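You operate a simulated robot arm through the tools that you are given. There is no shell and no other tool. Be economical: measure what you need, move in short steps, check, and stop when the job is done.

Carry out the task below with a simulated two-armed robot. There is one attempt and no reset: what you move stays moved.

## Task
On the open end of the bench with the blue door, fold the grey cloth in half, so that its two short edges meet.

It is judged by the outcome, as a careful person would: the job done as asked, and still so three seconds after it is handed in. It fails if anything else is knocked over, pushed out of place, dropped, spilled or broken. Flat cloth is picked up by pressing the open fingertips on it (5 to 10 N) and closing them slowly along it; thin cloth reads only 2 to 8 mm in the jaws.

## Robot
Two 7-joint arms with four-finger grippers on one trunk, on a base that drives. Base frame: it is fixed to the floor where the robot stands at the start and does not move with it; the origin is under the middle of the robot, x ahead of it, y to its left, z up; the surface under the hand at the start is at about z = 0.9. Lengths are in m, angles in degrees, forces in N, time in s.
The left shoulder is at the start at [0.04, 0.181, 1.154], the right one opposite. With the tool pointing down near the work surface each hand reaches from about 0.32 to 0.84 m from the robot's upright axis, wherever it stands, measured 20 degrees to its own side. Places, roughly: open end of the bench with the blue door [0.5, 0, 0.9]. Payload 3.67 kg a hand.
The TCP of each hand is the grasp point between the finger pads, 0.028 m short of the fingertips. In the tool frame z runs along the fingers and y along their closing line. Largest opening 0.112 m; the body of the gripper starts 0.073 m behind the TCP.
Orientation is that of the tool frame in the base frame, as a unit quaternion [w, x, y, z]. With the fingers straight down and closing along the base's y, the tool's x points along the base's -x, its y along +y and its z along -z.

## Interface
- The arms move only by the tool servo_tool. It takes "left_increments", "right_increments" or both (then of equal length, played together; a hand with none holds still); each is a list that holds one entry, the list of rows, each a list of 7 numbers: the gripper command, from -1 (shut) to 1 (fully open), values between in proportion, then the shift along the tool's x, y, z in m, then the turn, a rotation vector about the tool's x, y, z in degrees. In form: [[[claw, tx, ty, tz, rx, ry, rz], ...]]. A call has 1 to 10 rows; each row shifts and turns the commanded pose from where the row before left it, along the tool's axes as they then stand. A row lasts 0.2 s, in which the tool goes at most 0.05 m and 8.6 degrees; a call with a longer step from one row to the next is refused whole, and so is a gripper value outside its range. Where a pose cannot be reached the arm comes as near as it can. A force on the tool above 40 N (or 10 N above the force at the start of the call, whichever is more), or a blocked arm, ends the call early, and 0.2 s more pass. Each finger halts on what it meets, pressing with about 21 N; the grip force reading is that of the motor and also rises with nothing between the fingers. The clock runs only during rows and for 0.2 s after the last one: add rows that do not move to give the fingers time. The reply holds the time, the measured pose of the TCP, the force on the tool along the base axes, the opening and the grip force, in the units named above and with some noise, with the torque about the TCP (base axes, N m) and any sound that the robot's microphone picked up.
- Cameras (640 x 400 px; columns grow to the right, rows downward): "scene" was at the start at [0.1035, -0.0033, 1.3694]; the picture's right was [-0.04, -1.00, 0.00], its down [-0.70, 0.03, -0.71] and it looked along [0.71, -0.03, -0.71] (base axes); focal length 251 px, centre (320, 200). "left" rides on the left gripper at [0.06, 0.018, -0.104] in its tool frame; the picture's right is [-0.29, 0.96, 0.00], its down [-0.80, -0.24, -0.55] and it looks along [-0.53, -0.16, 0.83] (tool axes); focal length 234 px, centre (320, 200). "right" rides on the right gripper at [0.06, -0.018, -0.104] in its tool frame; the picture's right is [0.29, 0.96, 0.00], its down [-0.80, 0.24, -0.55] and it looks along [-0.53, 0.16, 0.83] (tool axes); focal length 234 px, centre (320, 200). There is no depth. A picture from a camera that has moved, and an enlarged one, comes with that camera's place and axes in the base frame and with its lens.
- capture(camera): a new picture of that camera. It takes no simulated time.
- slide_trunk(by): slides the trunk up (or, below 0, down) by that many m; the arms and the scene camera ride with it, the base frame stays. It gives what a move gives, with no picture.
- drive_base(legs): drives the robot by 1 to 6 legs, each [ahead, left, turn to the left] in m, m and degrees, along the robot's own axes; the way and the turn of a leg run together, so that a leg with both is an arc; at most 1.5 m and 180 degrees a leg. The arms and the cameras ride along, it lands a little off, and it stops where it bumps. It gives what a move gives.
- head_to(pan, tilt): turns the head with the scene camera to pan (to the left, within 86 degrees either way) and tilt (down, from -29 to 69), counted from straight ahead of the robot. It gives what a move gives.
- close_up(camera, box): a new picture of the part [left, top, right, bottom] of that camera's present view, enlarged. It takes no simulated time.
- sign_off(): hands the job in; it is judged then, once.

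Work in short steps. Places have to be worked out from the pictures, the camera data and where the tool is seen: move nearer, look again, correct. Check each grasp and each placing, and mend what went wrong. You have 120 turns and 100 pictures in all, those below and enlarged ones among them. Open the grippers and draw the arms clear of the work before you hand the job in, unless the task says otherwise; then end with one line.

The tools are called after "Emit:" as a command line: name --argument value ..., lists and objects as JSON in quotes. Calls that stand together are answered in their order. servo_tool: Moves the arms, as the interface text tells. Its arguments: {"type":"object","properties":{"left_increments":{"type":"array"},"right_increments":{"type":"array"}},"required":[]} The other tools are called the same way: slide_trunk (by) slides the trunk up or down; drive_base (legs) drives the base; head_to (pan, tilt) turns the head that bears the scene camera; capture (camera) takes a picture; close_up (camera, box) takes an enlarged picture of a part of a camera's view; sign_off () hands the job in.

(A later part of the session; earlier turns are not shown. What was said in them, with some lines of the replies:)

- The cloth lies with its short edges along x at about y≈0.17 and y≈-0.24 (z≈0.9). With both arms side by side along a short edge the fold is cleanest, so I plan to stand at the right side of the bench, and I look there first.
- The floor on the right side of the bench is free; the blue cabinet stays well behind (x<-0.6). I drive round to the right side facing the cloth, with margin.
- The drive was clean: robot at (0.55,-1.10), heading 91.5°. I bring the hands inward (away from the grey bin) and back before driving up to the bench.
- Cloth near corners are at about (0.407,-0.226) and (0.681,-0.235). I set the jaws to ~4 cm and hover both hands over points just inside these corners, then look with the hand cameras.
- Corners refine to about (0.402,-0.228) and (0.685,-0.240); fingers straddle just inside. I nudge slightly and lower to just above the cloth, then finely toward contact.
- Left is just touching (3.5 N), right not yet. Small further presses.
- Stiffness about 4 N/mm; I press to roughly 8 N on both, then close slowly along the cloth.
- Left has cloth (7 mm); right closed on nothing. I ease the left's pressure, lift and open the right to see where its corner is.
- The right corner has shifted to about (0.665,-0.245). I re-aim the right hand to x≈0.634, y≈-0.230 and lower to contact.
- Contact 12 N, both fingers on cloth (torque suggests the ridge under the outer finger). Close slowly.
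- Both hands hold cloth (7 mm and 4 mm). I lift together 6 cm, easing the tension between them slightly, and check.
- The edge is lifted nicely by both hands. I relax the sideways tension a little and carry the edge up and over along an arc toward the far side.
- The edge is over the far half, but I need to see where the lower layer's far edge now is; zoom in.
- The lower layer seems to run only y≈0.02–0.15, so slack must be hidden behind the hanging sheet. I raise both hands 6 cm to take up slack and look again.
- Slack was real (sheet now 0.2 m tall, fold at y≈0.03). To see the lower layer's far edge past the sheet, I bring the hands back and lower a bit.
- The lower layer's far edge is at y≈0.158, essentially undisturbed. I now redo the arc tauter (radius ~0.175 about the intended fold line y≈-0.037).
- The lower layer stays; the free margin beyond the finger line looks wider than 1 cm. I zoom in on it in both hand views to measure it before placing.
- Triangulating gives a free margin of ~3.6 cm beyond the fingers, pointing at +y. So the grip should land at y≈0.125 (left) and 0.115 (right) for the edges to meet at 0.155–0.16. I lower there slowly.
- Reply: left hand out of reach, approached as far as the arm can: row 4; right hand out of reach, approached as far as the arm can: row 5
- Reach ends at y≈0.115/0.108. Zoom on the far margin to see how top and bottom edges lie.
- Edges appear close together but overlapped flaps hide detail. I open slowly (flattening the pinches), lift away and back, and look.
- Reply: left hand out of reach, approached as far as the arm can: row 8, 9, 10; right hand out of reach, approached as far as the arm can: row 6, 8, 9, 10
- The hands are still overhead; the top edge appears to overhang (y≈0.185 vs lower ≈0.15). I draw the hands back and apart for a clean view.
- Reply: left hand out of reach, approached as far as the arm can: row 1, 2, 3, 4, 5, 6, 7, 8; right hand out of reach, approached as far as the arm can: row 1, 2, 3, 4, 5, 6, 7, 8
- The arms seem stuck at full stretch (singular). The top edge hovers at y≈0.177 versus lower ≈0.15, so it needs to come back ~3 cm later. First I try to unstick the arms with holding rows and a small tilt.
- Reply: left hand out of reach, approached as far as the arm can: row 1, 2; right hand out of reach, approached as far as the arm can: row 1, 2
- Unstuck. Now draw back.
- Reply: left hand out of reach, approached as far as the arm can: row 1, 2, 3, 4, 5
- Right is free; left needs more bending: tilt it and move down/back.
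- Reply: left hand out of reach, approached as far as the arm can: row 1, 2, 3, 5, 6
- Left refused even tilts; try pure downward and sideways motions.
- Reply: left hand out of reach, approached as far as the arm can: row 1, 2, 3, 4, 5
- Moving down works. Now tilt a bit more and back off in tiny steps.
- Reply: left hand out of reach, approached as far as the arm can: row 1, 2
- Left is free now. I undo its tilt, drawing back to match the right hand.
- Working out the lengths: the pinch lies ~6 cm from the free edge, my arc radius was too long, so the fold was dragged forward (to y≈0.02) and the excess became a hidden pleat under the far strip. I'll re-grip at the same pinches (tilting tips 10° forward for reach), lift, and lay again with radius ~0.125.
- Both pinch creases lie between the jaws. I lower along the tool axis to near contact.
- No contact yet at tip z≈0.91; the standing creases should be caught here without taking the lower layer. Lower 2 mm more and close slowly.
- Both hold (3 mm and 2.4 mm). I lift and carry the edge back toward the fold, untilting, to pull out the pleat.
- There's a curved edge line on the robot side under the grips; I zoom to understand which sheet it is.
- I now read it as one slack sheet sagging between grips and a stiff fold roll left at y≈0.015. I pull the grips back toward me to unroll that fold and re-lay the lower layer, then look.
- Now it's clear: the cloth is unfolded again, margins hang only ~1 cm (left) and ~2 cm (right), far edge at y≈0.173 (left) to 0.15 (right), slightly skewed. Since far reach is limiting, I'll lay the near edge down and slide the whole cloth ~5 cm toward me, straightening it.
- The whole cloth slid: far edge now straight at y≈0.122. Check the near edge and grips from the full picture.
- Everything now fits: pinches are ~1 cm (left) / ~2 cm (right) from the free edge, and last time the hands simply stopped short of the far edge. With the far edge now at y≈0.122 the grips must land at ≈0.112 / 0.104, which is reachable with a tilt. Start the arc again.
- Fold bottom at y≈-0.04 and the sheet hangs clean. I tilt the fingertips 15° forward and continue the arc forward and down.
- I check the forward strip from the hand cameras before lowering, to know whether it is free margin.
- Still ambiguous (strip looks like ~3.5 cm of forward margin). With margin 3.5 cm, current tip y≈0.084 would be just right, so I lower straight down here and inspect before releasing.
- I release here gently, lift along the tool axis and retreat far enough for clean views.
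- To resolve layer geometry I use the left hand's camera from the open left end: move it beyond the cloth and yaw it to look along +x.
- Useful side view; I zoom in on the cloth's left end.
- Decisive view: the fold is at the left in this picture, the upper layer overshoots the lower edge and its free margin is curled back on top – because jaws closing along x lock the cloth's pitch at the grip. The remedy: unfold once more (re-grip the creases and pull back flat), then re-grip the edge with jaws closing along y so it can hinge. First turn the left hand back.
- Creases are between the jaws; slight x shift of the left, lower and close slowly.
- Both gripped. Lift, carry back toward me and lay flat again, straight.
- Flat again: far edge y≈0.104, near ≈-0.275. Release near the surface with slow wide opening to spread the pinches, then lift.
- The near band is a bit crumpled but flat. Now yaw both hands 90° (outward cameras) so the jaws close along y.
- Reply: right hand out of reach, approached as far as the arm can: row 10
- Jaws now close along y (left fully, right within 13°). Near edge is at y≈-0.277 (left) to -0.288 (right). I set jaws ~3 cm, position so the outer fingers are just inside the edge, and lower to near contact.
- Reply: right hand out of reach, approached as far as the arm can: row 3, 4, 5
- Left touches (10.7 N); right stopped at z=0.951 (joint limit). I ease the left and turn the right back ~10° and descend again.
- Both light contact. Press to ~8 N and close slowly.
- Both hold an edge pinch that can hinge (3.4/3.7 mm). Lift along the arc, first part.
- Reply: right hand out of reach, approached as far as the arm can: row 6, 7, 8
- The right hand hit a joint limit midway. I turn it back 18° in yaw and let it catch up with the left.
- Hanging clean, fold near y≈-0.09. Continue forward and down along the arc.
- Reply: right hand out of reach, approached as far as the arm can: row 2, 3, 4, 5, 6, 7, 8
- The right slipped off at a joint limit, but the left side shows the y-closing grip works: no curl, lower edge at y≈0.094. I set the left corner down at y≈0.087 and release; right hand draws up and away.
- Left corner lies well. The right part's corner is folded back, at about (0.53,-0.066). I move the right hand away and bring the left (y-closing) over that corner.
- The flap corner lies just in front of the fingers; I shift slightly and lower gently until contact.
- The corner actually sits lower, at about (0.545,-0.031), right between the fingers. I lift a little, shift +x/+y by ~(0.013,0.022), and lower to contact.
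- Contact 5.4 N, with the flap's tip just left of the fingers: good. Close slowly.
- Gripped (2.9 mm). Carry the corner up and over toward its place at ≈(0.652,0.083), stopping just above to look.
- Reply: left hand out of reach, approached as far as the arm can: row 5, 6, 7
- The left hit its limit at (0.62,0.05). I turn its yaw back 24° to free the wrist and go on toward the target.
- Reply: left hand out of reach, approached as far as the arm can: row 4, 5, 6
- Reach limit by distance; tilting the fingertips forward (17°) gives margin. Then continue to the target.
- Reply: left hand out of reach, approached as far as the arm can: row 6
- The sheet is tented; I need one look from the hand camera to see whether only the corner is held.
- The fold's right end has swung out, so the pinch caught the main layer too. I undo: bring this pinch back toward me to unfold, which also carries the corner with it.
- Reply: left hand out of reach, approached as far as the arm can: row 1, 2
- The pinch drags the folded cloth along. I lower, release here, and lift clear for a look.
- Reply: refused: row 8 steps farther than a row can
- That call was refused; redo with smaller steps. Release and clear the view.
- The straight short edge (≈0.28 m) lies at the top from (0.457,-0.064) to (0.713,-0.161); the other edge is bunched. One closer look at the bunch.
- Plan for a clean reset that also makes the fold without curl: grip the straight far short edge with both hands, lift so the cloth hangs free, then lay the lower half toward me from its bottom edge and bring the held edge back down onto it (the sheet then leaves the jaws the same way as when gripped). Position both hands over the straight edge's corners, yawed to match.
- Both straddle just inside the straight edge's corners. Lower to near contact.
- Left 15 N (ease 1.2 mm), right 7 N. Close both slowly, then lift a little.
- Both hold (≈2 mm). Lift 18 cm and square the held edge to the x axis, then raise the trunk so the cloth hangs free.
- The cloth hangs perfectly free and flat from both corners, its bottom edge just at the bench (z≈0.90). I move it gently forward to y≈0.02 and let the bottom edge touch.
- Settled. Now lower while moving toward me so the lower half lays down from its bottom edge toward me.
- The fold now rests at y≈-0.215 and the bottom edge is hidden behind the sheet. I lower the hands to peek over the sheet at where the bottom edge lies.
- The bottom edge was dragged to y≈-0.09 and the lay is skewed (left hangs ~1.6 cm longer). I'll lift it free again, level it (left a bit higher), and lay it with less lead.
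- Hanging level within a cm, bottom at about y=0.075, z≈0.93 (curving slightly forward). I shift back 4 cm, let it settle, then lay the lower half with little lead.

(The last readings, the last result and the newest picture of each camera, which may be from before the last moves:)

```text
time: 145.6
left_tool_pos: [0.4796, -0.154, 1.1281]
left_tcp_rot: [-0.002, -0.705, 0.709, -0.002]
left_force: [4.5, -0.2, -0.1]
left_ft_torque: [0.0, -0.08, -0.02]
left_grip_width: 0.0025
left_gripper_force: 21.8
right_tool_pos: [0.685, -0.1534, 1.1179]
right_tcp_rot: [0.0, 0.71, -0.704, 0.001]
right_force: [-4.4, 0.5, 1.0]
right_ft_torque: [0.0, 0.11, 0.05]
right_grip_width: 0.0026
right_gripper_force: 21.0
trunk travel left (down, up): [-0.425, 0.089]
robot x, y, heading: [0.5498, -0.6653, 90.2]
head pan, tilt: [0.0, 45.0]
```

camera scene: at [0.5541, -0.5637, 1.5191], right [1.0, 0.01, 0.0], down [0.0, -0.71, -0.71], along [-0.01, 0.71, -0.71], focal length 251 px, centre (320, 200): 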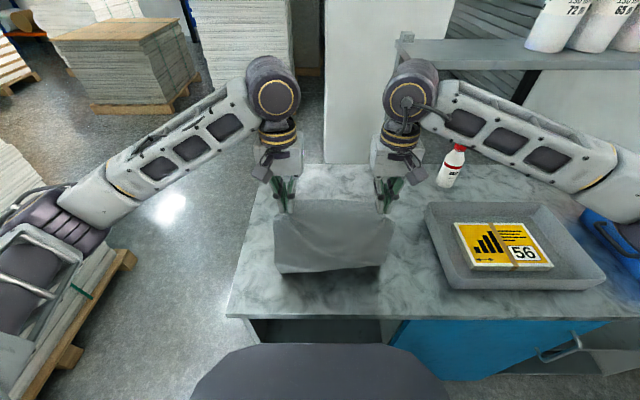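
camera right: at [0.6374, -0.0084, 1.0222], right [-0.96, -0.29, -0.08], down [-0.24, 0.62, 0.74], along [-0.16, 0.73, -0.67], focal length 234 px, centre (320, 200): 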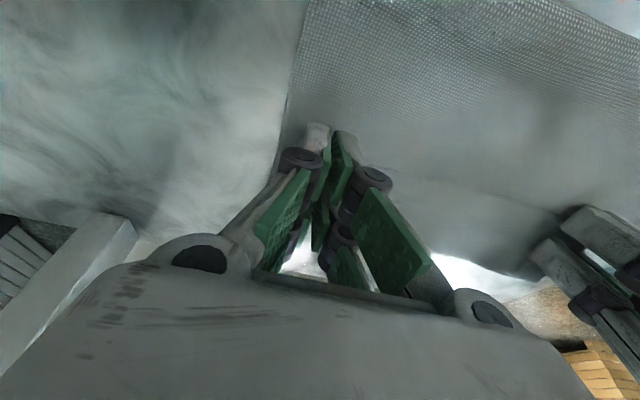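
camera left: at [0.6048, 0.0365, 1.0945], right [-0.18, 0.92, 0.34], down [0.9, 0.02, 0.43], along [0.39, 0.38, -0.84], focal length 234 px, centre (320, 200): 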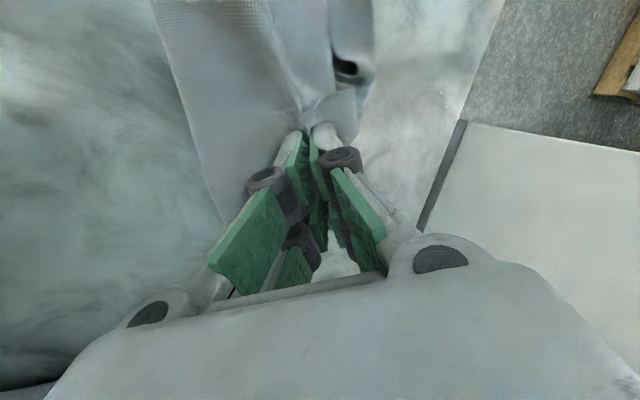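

Half is laid. Now bring the held edge forward and down in an arc onto the bottom edge (expected y≈0.03).

Emit:
servo_tool --left_increments '[[[-1, -0.025, 0, 0.004, 0, 0, 0], [-1, -0.03, 0, 0.01, 0, 0, 0], [-1, -0.03, 0, 0.018, 0, 0, 0], [-1, -0.028, 0, 0.026, 0, 0, 0], [-1, -0.023, 0, 0.032, 0, 0, 0], [-1, -0.019, 0, 0.034, 0, 0, 0], [-1, -0.014, 0, 0.031, 0, 0, 0], [-1, -0.009, 0, 0.023, 0, 0, 0], [-1, -0.003, 0, 0.012, 0, 0, 0], [-1, 0, 0, 0, 0, 0, 0]]]' --right_increments '[[[-1, -0.025, 0, 0.004, 0, 0, 0], [-1, -0.03, 0, 0.01, 0, 0, 0], [-1, -0.03, 0, 0.018, 0, 0, 0], [-1, -0.028, 0, 0.025, 0, 0, 0], [-1, -0.022, 0, 0.03, 0, 0, 0], [-1, -0.017, 0, 0.032, 0, 0, 0], [-1, -0.012, 0, 0.03, 0, 0, 0], [-1, -0.008, 0, 0.022, 0, 0, 0], [-1, -0.003, 0, 0.009, 0, 0, 0], [-1, 0, 0, 0, 0, 0, 0]]]'

Emit:
close_up --camera "scene" --box '[240, 150, 416, 270]'

```text
time: 147.8
left_tool_pos: [0.4804, 0.0269, 0.935]
left_tcp_rot: [-0.002, -0.705, 0.709, -0.002]
left_force: [1.5, -0.1, 1.0]
left_ft_torque: [0.03, 0.02, -0.02]
left_grip_width: 0.0027
left_gripper_force: 22.4
right_tool_pos: [0.6823, 0.023, 0.9388]
right_tcp_rot: [0.0, 0.71, -0.705, -0.001]
right_force: [-1.9, 0.3, 0.1]
right_ft_torque: [-0.02, 0.04, 0.02]
right_grip_width: 0.0023
right_gripper_force: 20.7
trunk travel left (down, up): [-0.425, 0.089]
robot x, y, heading: [0.5534, -0.6619, 90.6]
head pan, tilt: [0.0, 45.0]
```

```text
3.33 times, centred on (328, 210) of scene
camera zoom: at [0.5538, -0.5628, 1.5191], right [1.0, 0.01, 0.0], down [0.01, -0.71, -0.71], along [-0.01, 0.71, -0.71], focal length 836 px, centre (293, 167)
```

zoom: 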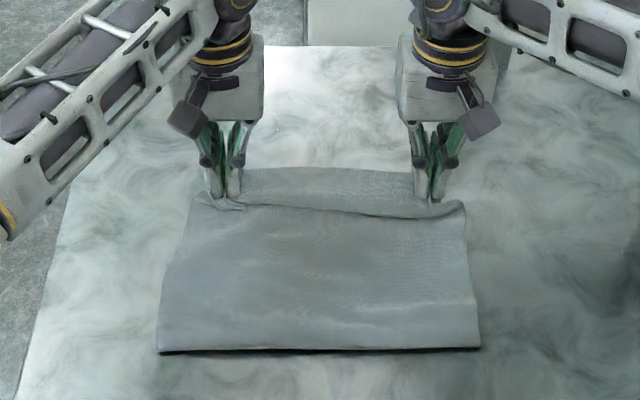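

Looks very good: straight fold line at y≈-0.166, edges near y≈0.04. I release slowly, lift straight up and draw back.

Emit:
servo_tool --left_increments '[[[-0.9, 0, 0, 0, 0, 0, 0], [-0.75, 0, 0, 0, 0, 0, 0], [-0.6, 0, 0, 0, 0, 0, 0], [-0.45, 0, 0, 0, 0, 0, 0], [-0.3, 0, 0, 0, 0, 0, 0], [-0.2, 0, 0, 0, 0, 0, 0], [-0.2, 0, 0, -0.01, 0, 0, 0], [-0.2, 0, 0, -0.03, 0, 0, 0], [-0.2, 0, 0, -0.04, 0, 0, 0], [-0.2, 0, 0, -0.04, 0, 0, 0]]]' --right_increments '[[[-0.9, 0, 0, 0, 0, 0, 0], [-0.75, 0, 0, 0, 0, 0, 0], [-0.6, 0, 0, 0, 0, 0, 0], [-0.45, 0, 0, 0, 0, 0, 0], [-0.3, 0, 0, 0, 0, 0, 0], [-0.2, 0, 0, 0, 0, 0, 0], [-0.2, 0, 0, -0.01, 0, 0, 0], [-0.2, 0, 0, -0.03, 0, 0, 0], [-0.2, 0, 0, -0.04, 0, 0, 0], [-0.2, 0, 0, -0.04, 0, 0, 0]]]'

Emit:
servo_tool --left_increments '[[[-0.2, 0.028, 0.036, -0.01, 0, 0, 0], [-0.2, 0.028, 0.036, 0, 0, 0, 0], [-0.2, 0.028, 0.036, 0, 0, 0, 0], [-0.2, 0, 0, 0, 0, 0, 8.5], [-0.2, 0, 0, 0, 0, 0, 8.5], [-0.2, 0, 0, 0, 0, 0, 8.5], [-0.2, 0, 0, 0, 0, 0, 8.5], [-0.2, 0, 0, 0, 0, 0, 8.5], [-0.2, 0, 0, 0, 0, 0, 8.5], [-0.2, 0, 0, 0, 0, 0, 8.5]]]' --right_increments '[[[-0.2, 0.04, 0, -0.01, 0, 0, 0], [-0.2, 0.04, 0, 0, 0, 0, 0], [-0.2, 0.04, 0, 0, 0, 0, 0], [-0.2, 0.04, -0.01, 0, 0, 0, 0], [-0.2, 0.03, -0.02, 0, 0, 0, 0], [-0.2, 0.02, -0.02, 0, 0, 0, 0], [-0.2, 0, 0, 0, 0, 0, 0], [-0.2, 0, 0, 0, 0, 0, 0], [-0.2, 0, 0, 0, 0, 0, 0], [-0.2, 0, 0, 0, 0, 0, 0]]]'

Emit:
servo_tool --left_increments '[[[-0.2, 0, 0, 0, 0, 0, 8.5], [-0.2, 0, 0, 0, 0, 0, 8.5], [-0.2, 0, 0, 0, 0, 0, 8.5], [-0.2, 0, 0, 0.01, 0, -6, 0], [-0.2, 0, 0, 0.01, 0, -6, 0], [-0.2, 0, 0, 0, 0, -6, 0], [-0.2, 0, 0, 0, 0, -6, 0]]]'

```text
time: 150.0
left_tool_pos: [0.4793, 0.0237, 1.0553]
left_tcp_rot: [-0.001, -0.705, 0.71, -0.001]
left_force: [0.5, -1.2, 0.2]
left_ft_torque: [0.05, 0.0, -0.02]
left_grip_width: 0.0446
left_gripper_force: 0.1
right_tool_pos: [0.6814, 0.0212, 1.0587]
right_tcp_rot: [0.0, 0.71, -0.704, 0.001]
right_force: [0.2, -0.4, -0.1]
right_ft_torque: [0.06, -0.03, -0.03]
right_grip_width: 0.0447
right_gripper_force: 0.0
trunk travel left (down, up): [-0.425, 0.089]
robot x, y, heading: [0.5526, -0.6659, 90.2]
head pan, tilt: [0.0, 45.0]
```

```text
time: 152.2
left_tool_pos: [0.371, -0.057, 1.0681]
left_tcp_rot: [-0.001, -0.258, 0.966, -0.002]
left_force: [-0.1, 0.5, -0.8]
left_ft_torque: [0.01, -0.02, -0.03]
left_grip_width: 0.0449
left_gripper_force: 0.0
right_tool_pos: [0.7333, -0.1865, 1.0694]
right_tcp_rot: [0.0, 0.709, -0.705, 0.0]
right_force: [-0.1, 0.8, 0.4]
right_ft_torque: [-0.02, 0.0, 0.02]
right_grip_width: 0.0448
right_gripper_force: 0.1
trunk travel left (down, up): [-0.425, 0.089]
robot x, y, heading: [0.5515, -0.6655, 90.5]
head pan, tilt: [0.0, 45.0]
```

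```text
time: 153.8
left_tool_pos: [0.3708, -0.0566, 1.0472]
left_tcp_rot: [0.209, -0.04, 0.977, 0.007]
left_force: [-0.5, 0.2, -0.2]
left_ft_torque: [0.01, 0.03, 0.03]
left_grip_width: 0.0449
left_gripper_force: 0.1
right_tool_pos: [0.7317, -0.1875, 1.0707]
right_tcp_rot: [-0.001, 0.709, -0.705, 0.0]
right_force: [-0.1, -0.1, 0.9]
right_ft_torque: [0.0, -0.01, 0.01]
right_grip_width: 0.0448
right_gripper_force: 0.0
trunk travel left (down, up): [-0.425, 0.089]
robot x, y, heading: [0.5496, -0.6632, 90.2]
head pan, tilt: [0.0, 45.0]
```

Side view from the left hand camera, zoomed on the cloth's left end.

Emit:
close_up --camera "left" --box '[230, 20, 490, 182]'

```text
2.46 times, centred on (360, 101) of left
camera zoom: at [0.2736, -0.0454, 1.1184], right [0.18, 0.98, 0.11], down [0.52, -0.2, 0.83], along [0.83, -0.09, -0.54], focal length 576 px, centre (222, 444)
```

zoom: 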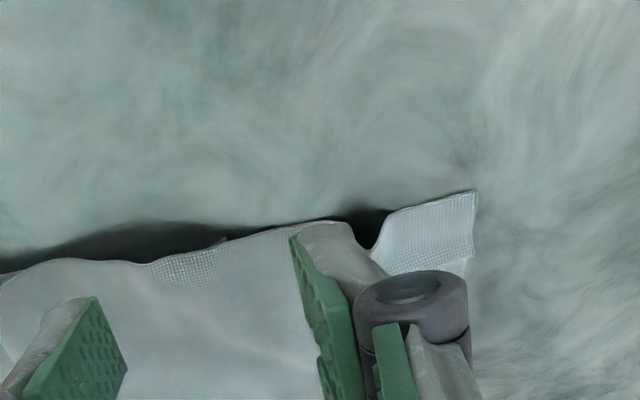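

Reading: the step line across the whole width at y≈-0.005 is the lower edge under the upper layer, and the upper edge lies at ≈0.055, so the upper edge overshoots by ~5–6 cm (consistent with 0.40 m total length and fold at -0.166). I'll re-grip the same pinches, swing back over the fold, and land ~6 cm nearer. First return the left hand's orientation.

Emit:
servo_tool --left_increments '[[[-0.286, 0, 0, -0.01, 0, 6, 0], [-0.286, 0, 0, -0.01, 0, 6, 0], [-0.286, 0, 0, 0, 0, 6, 0], [-0.286, 0, 0, 0, 0, 6, 0], [-0.286, 0, 0, 0, 0, 0, -8.5], [-0.286, 0, 0, 0, 0, 0, -8.5], [-0.286, 0, 0, 0, 0, 0, -8.5], [-0.286, 0, 0, 0, 0, 0, -8.5], [-0.286, 0, 0, 0, 0, 0, -8.5], [-0.286, 0, 0, 0, 0, 0, -8.5]]]'

Emit:
servo_tool --left_increments '[[[-0.286, 0, 0, 0, 0, 0, -8.5], [-0.286, 0, 0, 0, 0, 0, -8.5], [-0.286, 0, 0, 0, 0, 0, -8.5], [-0.286, 0, 0, 0, 0, 0, -8.5], [-0.286, -0.0164, -0.0217, 0.016, 0, 0, 0], [-0.286, -0.0164, -0.0217, 0.016, 0, 0, 0], [-0.286, -0.0164, -0.0217, 0.016, 0, 0, 0], [-0.286, -0.0164, -0.0217, 0.016, 0, 0, 0], [-0.286, -0.0164, -0.0217, 0.016, 0, 0, 0], [-0.286, 0, 0, 0, 0, 0, 0]]]' --right_increments '[[[-0.286, 0, 0, 0, 0, 0, 0], [-0.286, 0, 0, 0, 0, 0, 0], [-0.286, 0, 0, 0, 0, 0, 0], [-0.286, 0, 0, 0, 0, 0, 0], [-0.286, -0.042, 0.01, 0.018, 0, 0, 0], [-0.286, -0.042, 0.01, 0.018, 0, 0, 0], [-0.286, -0.042, 0.01, 0.018, 0, 0, 0], [-0.286, -0.042, 0.01, 0.018, 0, 0, 0], [-0.286, -0.042, 0.01, 0.018, 0, 0, 0], [-0.286, 0, 0, 0, 0, 0, 0]]]'

```text
time: 156.0
left_tool_pos: [0.3653, -0.0569, 1.0663]
left_tcp_rot: [-0.001, -0.468, 0.884, -0.001]
left_force: [-0.8, -0.5, -0.8]
left_ft_torque: [0.03, 0.01, 0.02]
left_grip_width: 0.04
left_gripper_force: 0.0
right_tool_pos: [0.7332, -0.1868, 1.0694]
right_tcp_rot: [0.001, 0.71, -0.705, 0.0]
right_force: [0.2, -0.6, -0.5]
right_ft_torque: [0.0, 0.0, -0.02]
right_grip_width: 0.0447
right_gripper_force: 0.0
trunk travel left (down, up): [-0.425, 0.089]
robot x, y, heading: [0.5554, -0.6638, 90.4]
head pan, tilt: [0.0, 45.0]
```

```text
time: 158.2
left_tool_pos: [0.4751, 0.0222, 0.9852]
left_tcp_rot: [-0.001, -0.705, 0.709, -0.001]
left_force: [0.4, -0.9, -0.3]
left_ft_torque: [-0.01, 0.02, -0.02]
left_grip_width: 0.0399
left_gripper_force: 0.1
right_tool_pos: [0.6793, 0.0212, 0.979]
right_tcp_rot: [-0.001, 0.71, -0.704, -0.001]
right_force: [0.0, -0.1, 1.1]
right_ft_torque: [0.03, 0.01, 0.0]
right_grip_width: 0.0401
right_gripper_force: 0.0
trunk travel left (down, up): [-0.425, 0.089]
robot x, y, heading: [0.5534, -0.6646, 90.1]
head pan, tilt: [0.0, 45.0]
```

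Lower onto the old pinches.

Emit:
servo_tool --left_increments '[[[-0.286, -0.003, -0.0045, 0.02, 0, 0, 0], [-0.286, 0, 0, 0.02, 0, 0, 0], [-0.286, 0, 0, 0.011, 0, 0, 0], [-0.286, 0, 0, 0.003, 0, 0, 0], [-0.286, 0, 0, 0, 0, 0, 0]]]' --right_increments '[[[-0.286, -0.002, -0.002, 0.02, 0, 0, 0], [-0.286, 0, 0, 0.018, 0, 0, 0], [-0.286, 0, 0, 0.007, 0, 0, 0], [-0.286, 0, 0, 0.003, 0, 0, 0], [-0.286, 0, 0, 0, 0, 0, 0]]]'

```text
time: 159.4
left_tool_pos: [0.4778, 0.0264, 0.9307]
left_tcp_rot: [-0.002, -0.705, 0.709, -0.002]
left_force: [0.0, -0.5, 0.3]
left_ft_torque: [0.03, -0.01, 0.02]
left_grip_width: 0.0399
left_gripper_force: 0.0
right_tool_pos: [0.685, 0.0246, 0.9324]
right_tcp_rot: [0.001, 0.71, -0.704, 0.001]
right_force: [-0.3, 0.1, 0.3]
right_ft_torque: [0.01, -0.06, 0.01]
right_grip_width: 0.0399
right_gripper_force: 0.1
trunk travel left (down, up): [-0.425, 0.089]
robot x, y, heading: [0.5543, -0.6646, 90.4]
head pan, tilt: [0.0, 45.0]
```

Emit:
servo_tool --left_increments '[[[-0.286, 0, 0, 0.0015, 0, 0, 0], [-0.286, 0, 0, 0.001, 0, 0, 0], [-0.286, 0, 0, 0, 0, 0, 0]]]' --right_increments '[[[-0.286, 0, 0, 0.002, 0, 0, 0], [-0.286, 0, 0, 0.001, 0, 0, 0], [-0.286, 0, 0, 0, 0, 0, 0]]]'

```text
time: 160.2
left_tool_pos: [0.479, 0.0262, 0.9308]
left_tcp_rot: [-0.001, -0.705, 0.709, -0.001]
left_force: [0.5, -0.2, -0.2]
left_ft_torque: [-0.01, 0.03, 0.03]
left_grip_width: 0.0398
left_gripper_force: 0.1
right_tool_pos: [0.6839, 0.0246, 0.9283]
right_tcp_rot: [-0.001, 0.709, -0.705, 0.0]
right_force: [0.2, 0.9, 5.2]
right_ft_torque: [-0.01, -0.02, 0.01]
right_grip_width: 0.0401
right_gripper_force: 0.1
trunk travel left (down, up): [-0.425, 0.089]
robot x, y, heading: [0.5533, -0.6663, 90.4]
head pan, tilt: [0.0, 45.0]
```

Right contacts at z=0.928, i.e. a single layer – confirming the lower edge does not reach here. Lower the left 1.5 mm and close both.

Emit:
servo_tool --left_increments '[[[-0.286, 0, 0, 0.0018, 0, 0, 0], [-0.36, 0, 0, 0, 0, 0, 0], [-0.46, 0, 0, 0, 0, 0, 0], [-0.56, 0, 0, 0, 0, 0, 0], [-0.64, 0, 0, 0, 0, 0, 0], [-0.72, 0, 0, 0, 0, 0, 0], [-0.8, 0, 0, 0, 0, 0, 0], [-0.88, 0, 0, 0, 0, 0, 0], [-1, 0, 0, 0, 0, 0, 0], [-1, 0, 0, 0, 0, 0, 0]]]' --right_increments '[[[-0.286, 0, 0, 0.0003, 0, 0, 0], [-0.36, 0, 0, 0, 0, 0, 0], [-0.46, 0, 0, 0, 0, 0, 0], [-0.56, 0, 0, 0, 0, 0, 0], [-0.64, 0, 0, 0, 0, 0, 0], [-0.72, 0, 0, 0, 0, 0, 0], [-0.8, 0, 0, 0, 0, 0, 0], [-0.88, 0, 0, 0, 0, 0, 0], [-1, 0, 0, 0, 0, 0, 0], [-1, 0, 0, 0, 0, 0, 0]]]'

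```text
time: 162.4
left_tool_pos: [0.4799, 0.0259, 0.9272]
left_tcp_rot: [-0.001, -0.705, 0.709, -0.001]
left_force: [6.6, 0.2, 5.4]
left_ft_torque: [-0.06, -0.16, 0.08]
left_grip_width: 0.0027
left_gripper_force: 20.5
right_tool_pos: [0.684, 0.0224, 0.928]
right_tcp_rot: [-0.001, 0.71, -0.704, 0.0]
right_force: [-7.4, 0.0, 0.8]
right_ft_torque: [-0.06, 0.15, -0.06]
right_grip_width: 0.0031
right_gripper_force: 20.8
trunk travel left (down, up): [-0.425, 0.089]
robot x, y, heading: [0.5488, -0.6602, 90.5]
head pan, tilt: [0.0, 45.0]
```

Both gripped. Swing back over the fold, lay ~3–4 cm more of the lower layer, and come forward again with a shorter radius.

Emit:
servo_tool --left_increments '[[[-1, 0.003, 0, -0.012, 0, 0, 0], [-1, 0.012, 0, -0.023, 0, 0, 0], [-1, 0.016, 0, -0.031, 0, 0, 0], [-1, 0.02, 0, -0.034, 0, 0, 0], [-1, 0.026, 0, -0.032, 0, 0, 0], [-1, 0.03, 0, -0.026, 0, 0, 0], [-1, 0.03, 0, -0.018, 0, 0, 0], [-1, 0.03, 0, -0.01, 0, 0, 0], [-1, 0.025, 0, -0.004, 0, 0, 0], [-1, 0, 0, 0, 0, 0, 0]]]' --right_increments '[[[-1, 0.003, 0.001, -0.012, 0, 0, 0], [-1, 0.012, 0.001, -0.023, 0, 0, 0], [-1, 0.016, 0.001, -0.031, 0, 0, 0], [-1, 0.02, 0.001, -0.034, 0, 0, 0], [-1, 0.026, 0, -0.032, 0, 0, 0], [-1, 0.03, 0, -0.026, 0, 0, 0], [-1, 0.03, 0, -0.018, 0, 0, 0], [-1, 0.03, 0, -0.01, 0, 0, 0], [-1, 0.025, 0, -0.004, 0, 0, 0], [-1, 0, 0, 0, 0, 0, 0]]]'

Emit:
servo_tool --left_increments '[[[-1, 0.015, 0, 0.02, 0, 0, 0], [-1, 0.013, 0, 0.02, 0, 0, 0], [-1, 0, 0, 0, 0, 0, 0], [-1, -0.022, 0, 0, 0, 0, 0], [-1, -0.023, 0, 0, 0, 0, 0], [-1, -0.025, 0, 0.013, 0, 0, 0], [-1, -0.025, 0, 0.017, 0, 0, 0], [-1, -0.015, 0, 0.017, 0, 0, 0], [-1, -0.015, 0, 0.018, 0, 0, 0], [-1, 0, 0, 0, 0, 0, 0]]]' --right_increments '[[[-1, 0.015, 0, 0.02, 0, 0, 0], [-1, 0.013, 0, 0.02, 0, 0, 0], [-1, 0, 0, 0, 0, 0, 0], [-1, -0.022, 0, 0, 0, 0, 0], [-1, -0.023, 0, 0, 0, 0, 0], [-1, -0.025, 0, 0.013, 0, 0, 0], [-1, -0.025, 0, 0.017, 0, 0, 0], [-1, -0.015, 0, 0.017, 0, 0, 0], [-1, -0.015, 0, 0.018, 0, 0, 0], [-1, 0, 0, 0, 0, 0, 0]]]'

Emit:
servo_tool --left_increments '[[[-1, -0.01, 0, 0.017, 0, 0, 0], [-1, -0.011, 0, 0.018, 0, 0, 0], [-1, -0.009, 0, 0.02, 0, 0, 0], [-1, -0.008, 0, 0.018, 0, 0, 0], [-1, 0, 0, 0, 0, 0, 0]]]' --right_increments '[[[-1, -0.009, 0, 0.017, 0, 0, 0], [-1, -0.009, 0, 0.018, 0, 0, 0], [-1, -0.007, 0, 0.02, 0, 0, 0], [-1, -0.005, 0, 0.018, 0, 0, 0], [-1, 0, 0, 0, 0, 0, 0]]]'

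```text
time: 164.6
left_tool_pos: [0.4795, -0.1636, 1.1185]
left_tcp_rot: [-0.002, -0.706, 0.709, -0.002]
left_force: [4.4, -0.6, -0.1]
left_ft_torque: [-0.04, -0.15, 0.09]
left_grip_width: 0.0022
left_gripper_force: 20.5
right_tool_pos: [0.6821, -0.1684, 1.1168]
right_tcp_rot: [0.0, 0.71, -0.704, 0.0]
right_force: [-4.1, -0.1, 0.0]
right_ft_torque: [0.0, 0.12, -0.1]
right_grip_width: 0.0032
right_gripper_force: 20.8
trunk travel left (down, up): [-0.425, 0.089]
robot x, y, heading: [0.5575, -0.6652, 90.3]
head pan, tilt: [0.0, 45.0]
```

```text
time: 166.8
left_tool_pos: [0.4799, -0.0687, 1.0111]
left_tcp_rot: [-0.001, -0.706, 0.709, -0.001]
left_force: [3.9, 0.7, 0.2]
left_ft_torque: [0.0, -0.1, 0.09]
left_grip_width: 0.0027
left_gripper_force: 21.3
right_tool_pos: [0.6819, -0.0705, 1.0116]
right_tcp_rot: [-0.001, 0.71, -0.704, 0.0]
right_force: [-4.5, -0.2, -0.4]
right_ft_torque: [0.01, 0.1, -0.06]
right_grip_width: 0.0031
right_gripper_force: 20.9
trunk travel left (down, up): [-0.425, 0.089]
robot x, y, heading: [0.554, -0.6665, 90.6]
head pan, tilt: [0.0, 45.0]
```

```text
time: 168.0
left_tool_pos: [0.4796, -0.0322, 0.9401]
left_tcp_rot: [0.0, -0.705, 0.709, -0.002]
left_force: [4.3, 0.5, -0.9]
left_ft_torque: [0.0, -0.12, 0.08]
left_grip_width: 0.0028
left_gripper_force: 21.0
right_tool_pos: [0.6811, -0.0413, 0.9409]
right_tcp_rot: [-0.001, 0.709, -0.705, -0.001]
right_force: [-4.6, 0.1, -0.4]
right_ft_torque: [0.02, 0.13, -0.09]
right_grip_width: 0.0031
right_gripper_force: 20.7
trunk travel left (down, up): [-0.425, 0.089]
robot x, y, heading: [0.553, -0.6633, 90.1]
head pan, tilt: [0.0, 45.0]
```

Landed with grips still closed. I use the last picture now, to judge edge alignment before releasing.

Emit:
close_up --camera "scene" --box '[256, 185, 400, 275]'

```text
4.44 times, centred on (328, 230) of scene
camera zoom: at [0.5538, -0.5635, 1.5192], right [1.0, 0.01, 0.0], down [0.01, -0.71, -0.71], along [-0.01, 0.71, -0.71], focal length 1115 px, centre (284, 67)
```

zoom: 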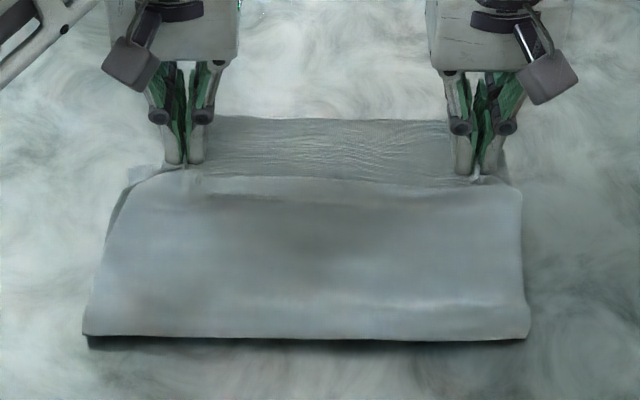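

Fold straight at y≈-0.186 and far boundary a single straight line at y≈0.0; with 0.40 m cloth length both halves come out ≈0.19–0.2 m, so the two short edges meet there. I lower a touch, open slowly to spread the pinches, and lift straight up.

Emit:
servo_tool --left_increments '[[[-1, 0, 0, 0.005, 0, 0, 0], [-0.9, 0, 0, 0, 0, 0, 0], [-0.75, 0, 0, 0, 0, 0, 0], [-0.6, 0, 0, 0, 0, 0, 0], [-0.45, 0, 0, 0, 0, 0, 0], [-0.3, 0, 0, 0, 0, 0, 0], [-0.3, 0, 0, -0.01, 0, 0, 0], [-0.3, 0, 0, -0.03, 0, 0, 0], [-0.3, 0, 0, -0.045, 0, 0, 0], [-0.3, 0, 0, -0.045, 0, 0, 0]]]' --right_increments '[[[-1, 0, 0, 0.005, 0, 0, 0], [-0.9, 0, 0, 0, 0, 0, 0], [-0.75, 0, 0, 0, 0, 0, 0], [-0.6, 0, 0, 0, 0, 0, 0], [-0.45, 0, 0, 0, 0, 0, 0], [-0.3, 0, 0, 0, 0, 0, 0], [-0.3, 0, 0, -0.01, 0, 0, 0], [-0.3, 0, 0, -0.03, 0, 0, 0], [-0.3, 0, 0, -0.045, 0, 0, 0], [-0.3, 0, 0, -0.045, 0, 0, 0]]]'

```text
time: 170.2
left_tool_pos: [0.4781, -0.0334, 1.0657]
left_tcp_rot: [-0.003, -0.704, 0.71, -0.002]
left_force: [-0.2, -0.4, -0.8]
left_ft_torque: [0.02, 0.02, 0.0]
left_grip_width: 0.0392
left_gripper_force: 0.1
right_tool_pos: [0.6804, -0.0413, 1.0629]
right_tcp_rot: [-0.001, 0.71, -0.704, 0.0]
right_force: [0.1, -0.3, -0.5]
right_ft_torque: [0.02, 0.02, -0.01]
right_grip_width: 0.0393
right_gripper_force: 0.3
trunk travel left (down, up): [-0.425, 0.089]
robot x, y, heading: [0.5509, -0.667, 90.4]
head pan, tilt: [0.0, 45.0]
```

Released cleanly with no drag. I draw both arms up, back and outward, clear of the cloth.

Emit:
servo_tool --left_increments '[[[0.5, 0.03, 0.02, -0.02, 0, 0, 0], [1, 0.035, 0.025, -0.02, 0, 0, 0], [1, 0.035, 0.025, -0.01, 0, 0, 0], [1, 0.035, 0.025, 0, 0, 0, 0], [1, 0.035, 0.02, 0, 0, 0, 0], [1, 0.03, 0, 0, 0, 0, 0]]]' --right_increments '[[[0.5, 0.035, -0.005, -0.02, 0, 0, 0], [1, 0.04, -0.005, -0.02, 0, 0, 0], [1, 0.04, -0.01, -0.01, 0, 0, 0], [1, 0.04, -0.01, 0, 0, 0, 0], [1, 0.04, -0.01, 0, 0, 0, 0], [1, 0.03, 0, 0, 0, 0, 0]]]'

```text
time: 171.6
left_tool_pos: [0.3642, -0.2314, 1.1174]
left_tcp_rot: [0.0, -0.705, 0.709, -0.001]
left_force: [0.1, 0.6, -0.5]
left_ft_torque: [0.01, 0.03, 0.02]
left_grip_width: 0.1118
left_gripper_force: 0.1
right_tool_pos: [0.7237, -0.2663, 1.1147]
right_tcp_rot: [-0.001, 0.709, -0.705, -0.001]
right_force: [-0.2, 0.0, -0.4]
right_ft_torque: [-0.05, -0.01, 0.01]
right_grip_width: 0.1118
right_gripper_force: 0.1
trunk travel left (down, up): [-0.425, 0.089]
robot x, y, heading: [0.5502, -0.6657, 90.6]
head pan, tilt: [0.0, 45.0]
```

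The grippers are open and the arms are clear of the cloth, so I hand the job in.

Emit:
sign_off

```text
The job is handed in.
```

I folded the grey cloth in half on the open end of the bench and handed it in. I estimate its short edges meet to within about 1 cm, but I had no pictures left to check it after letting go.
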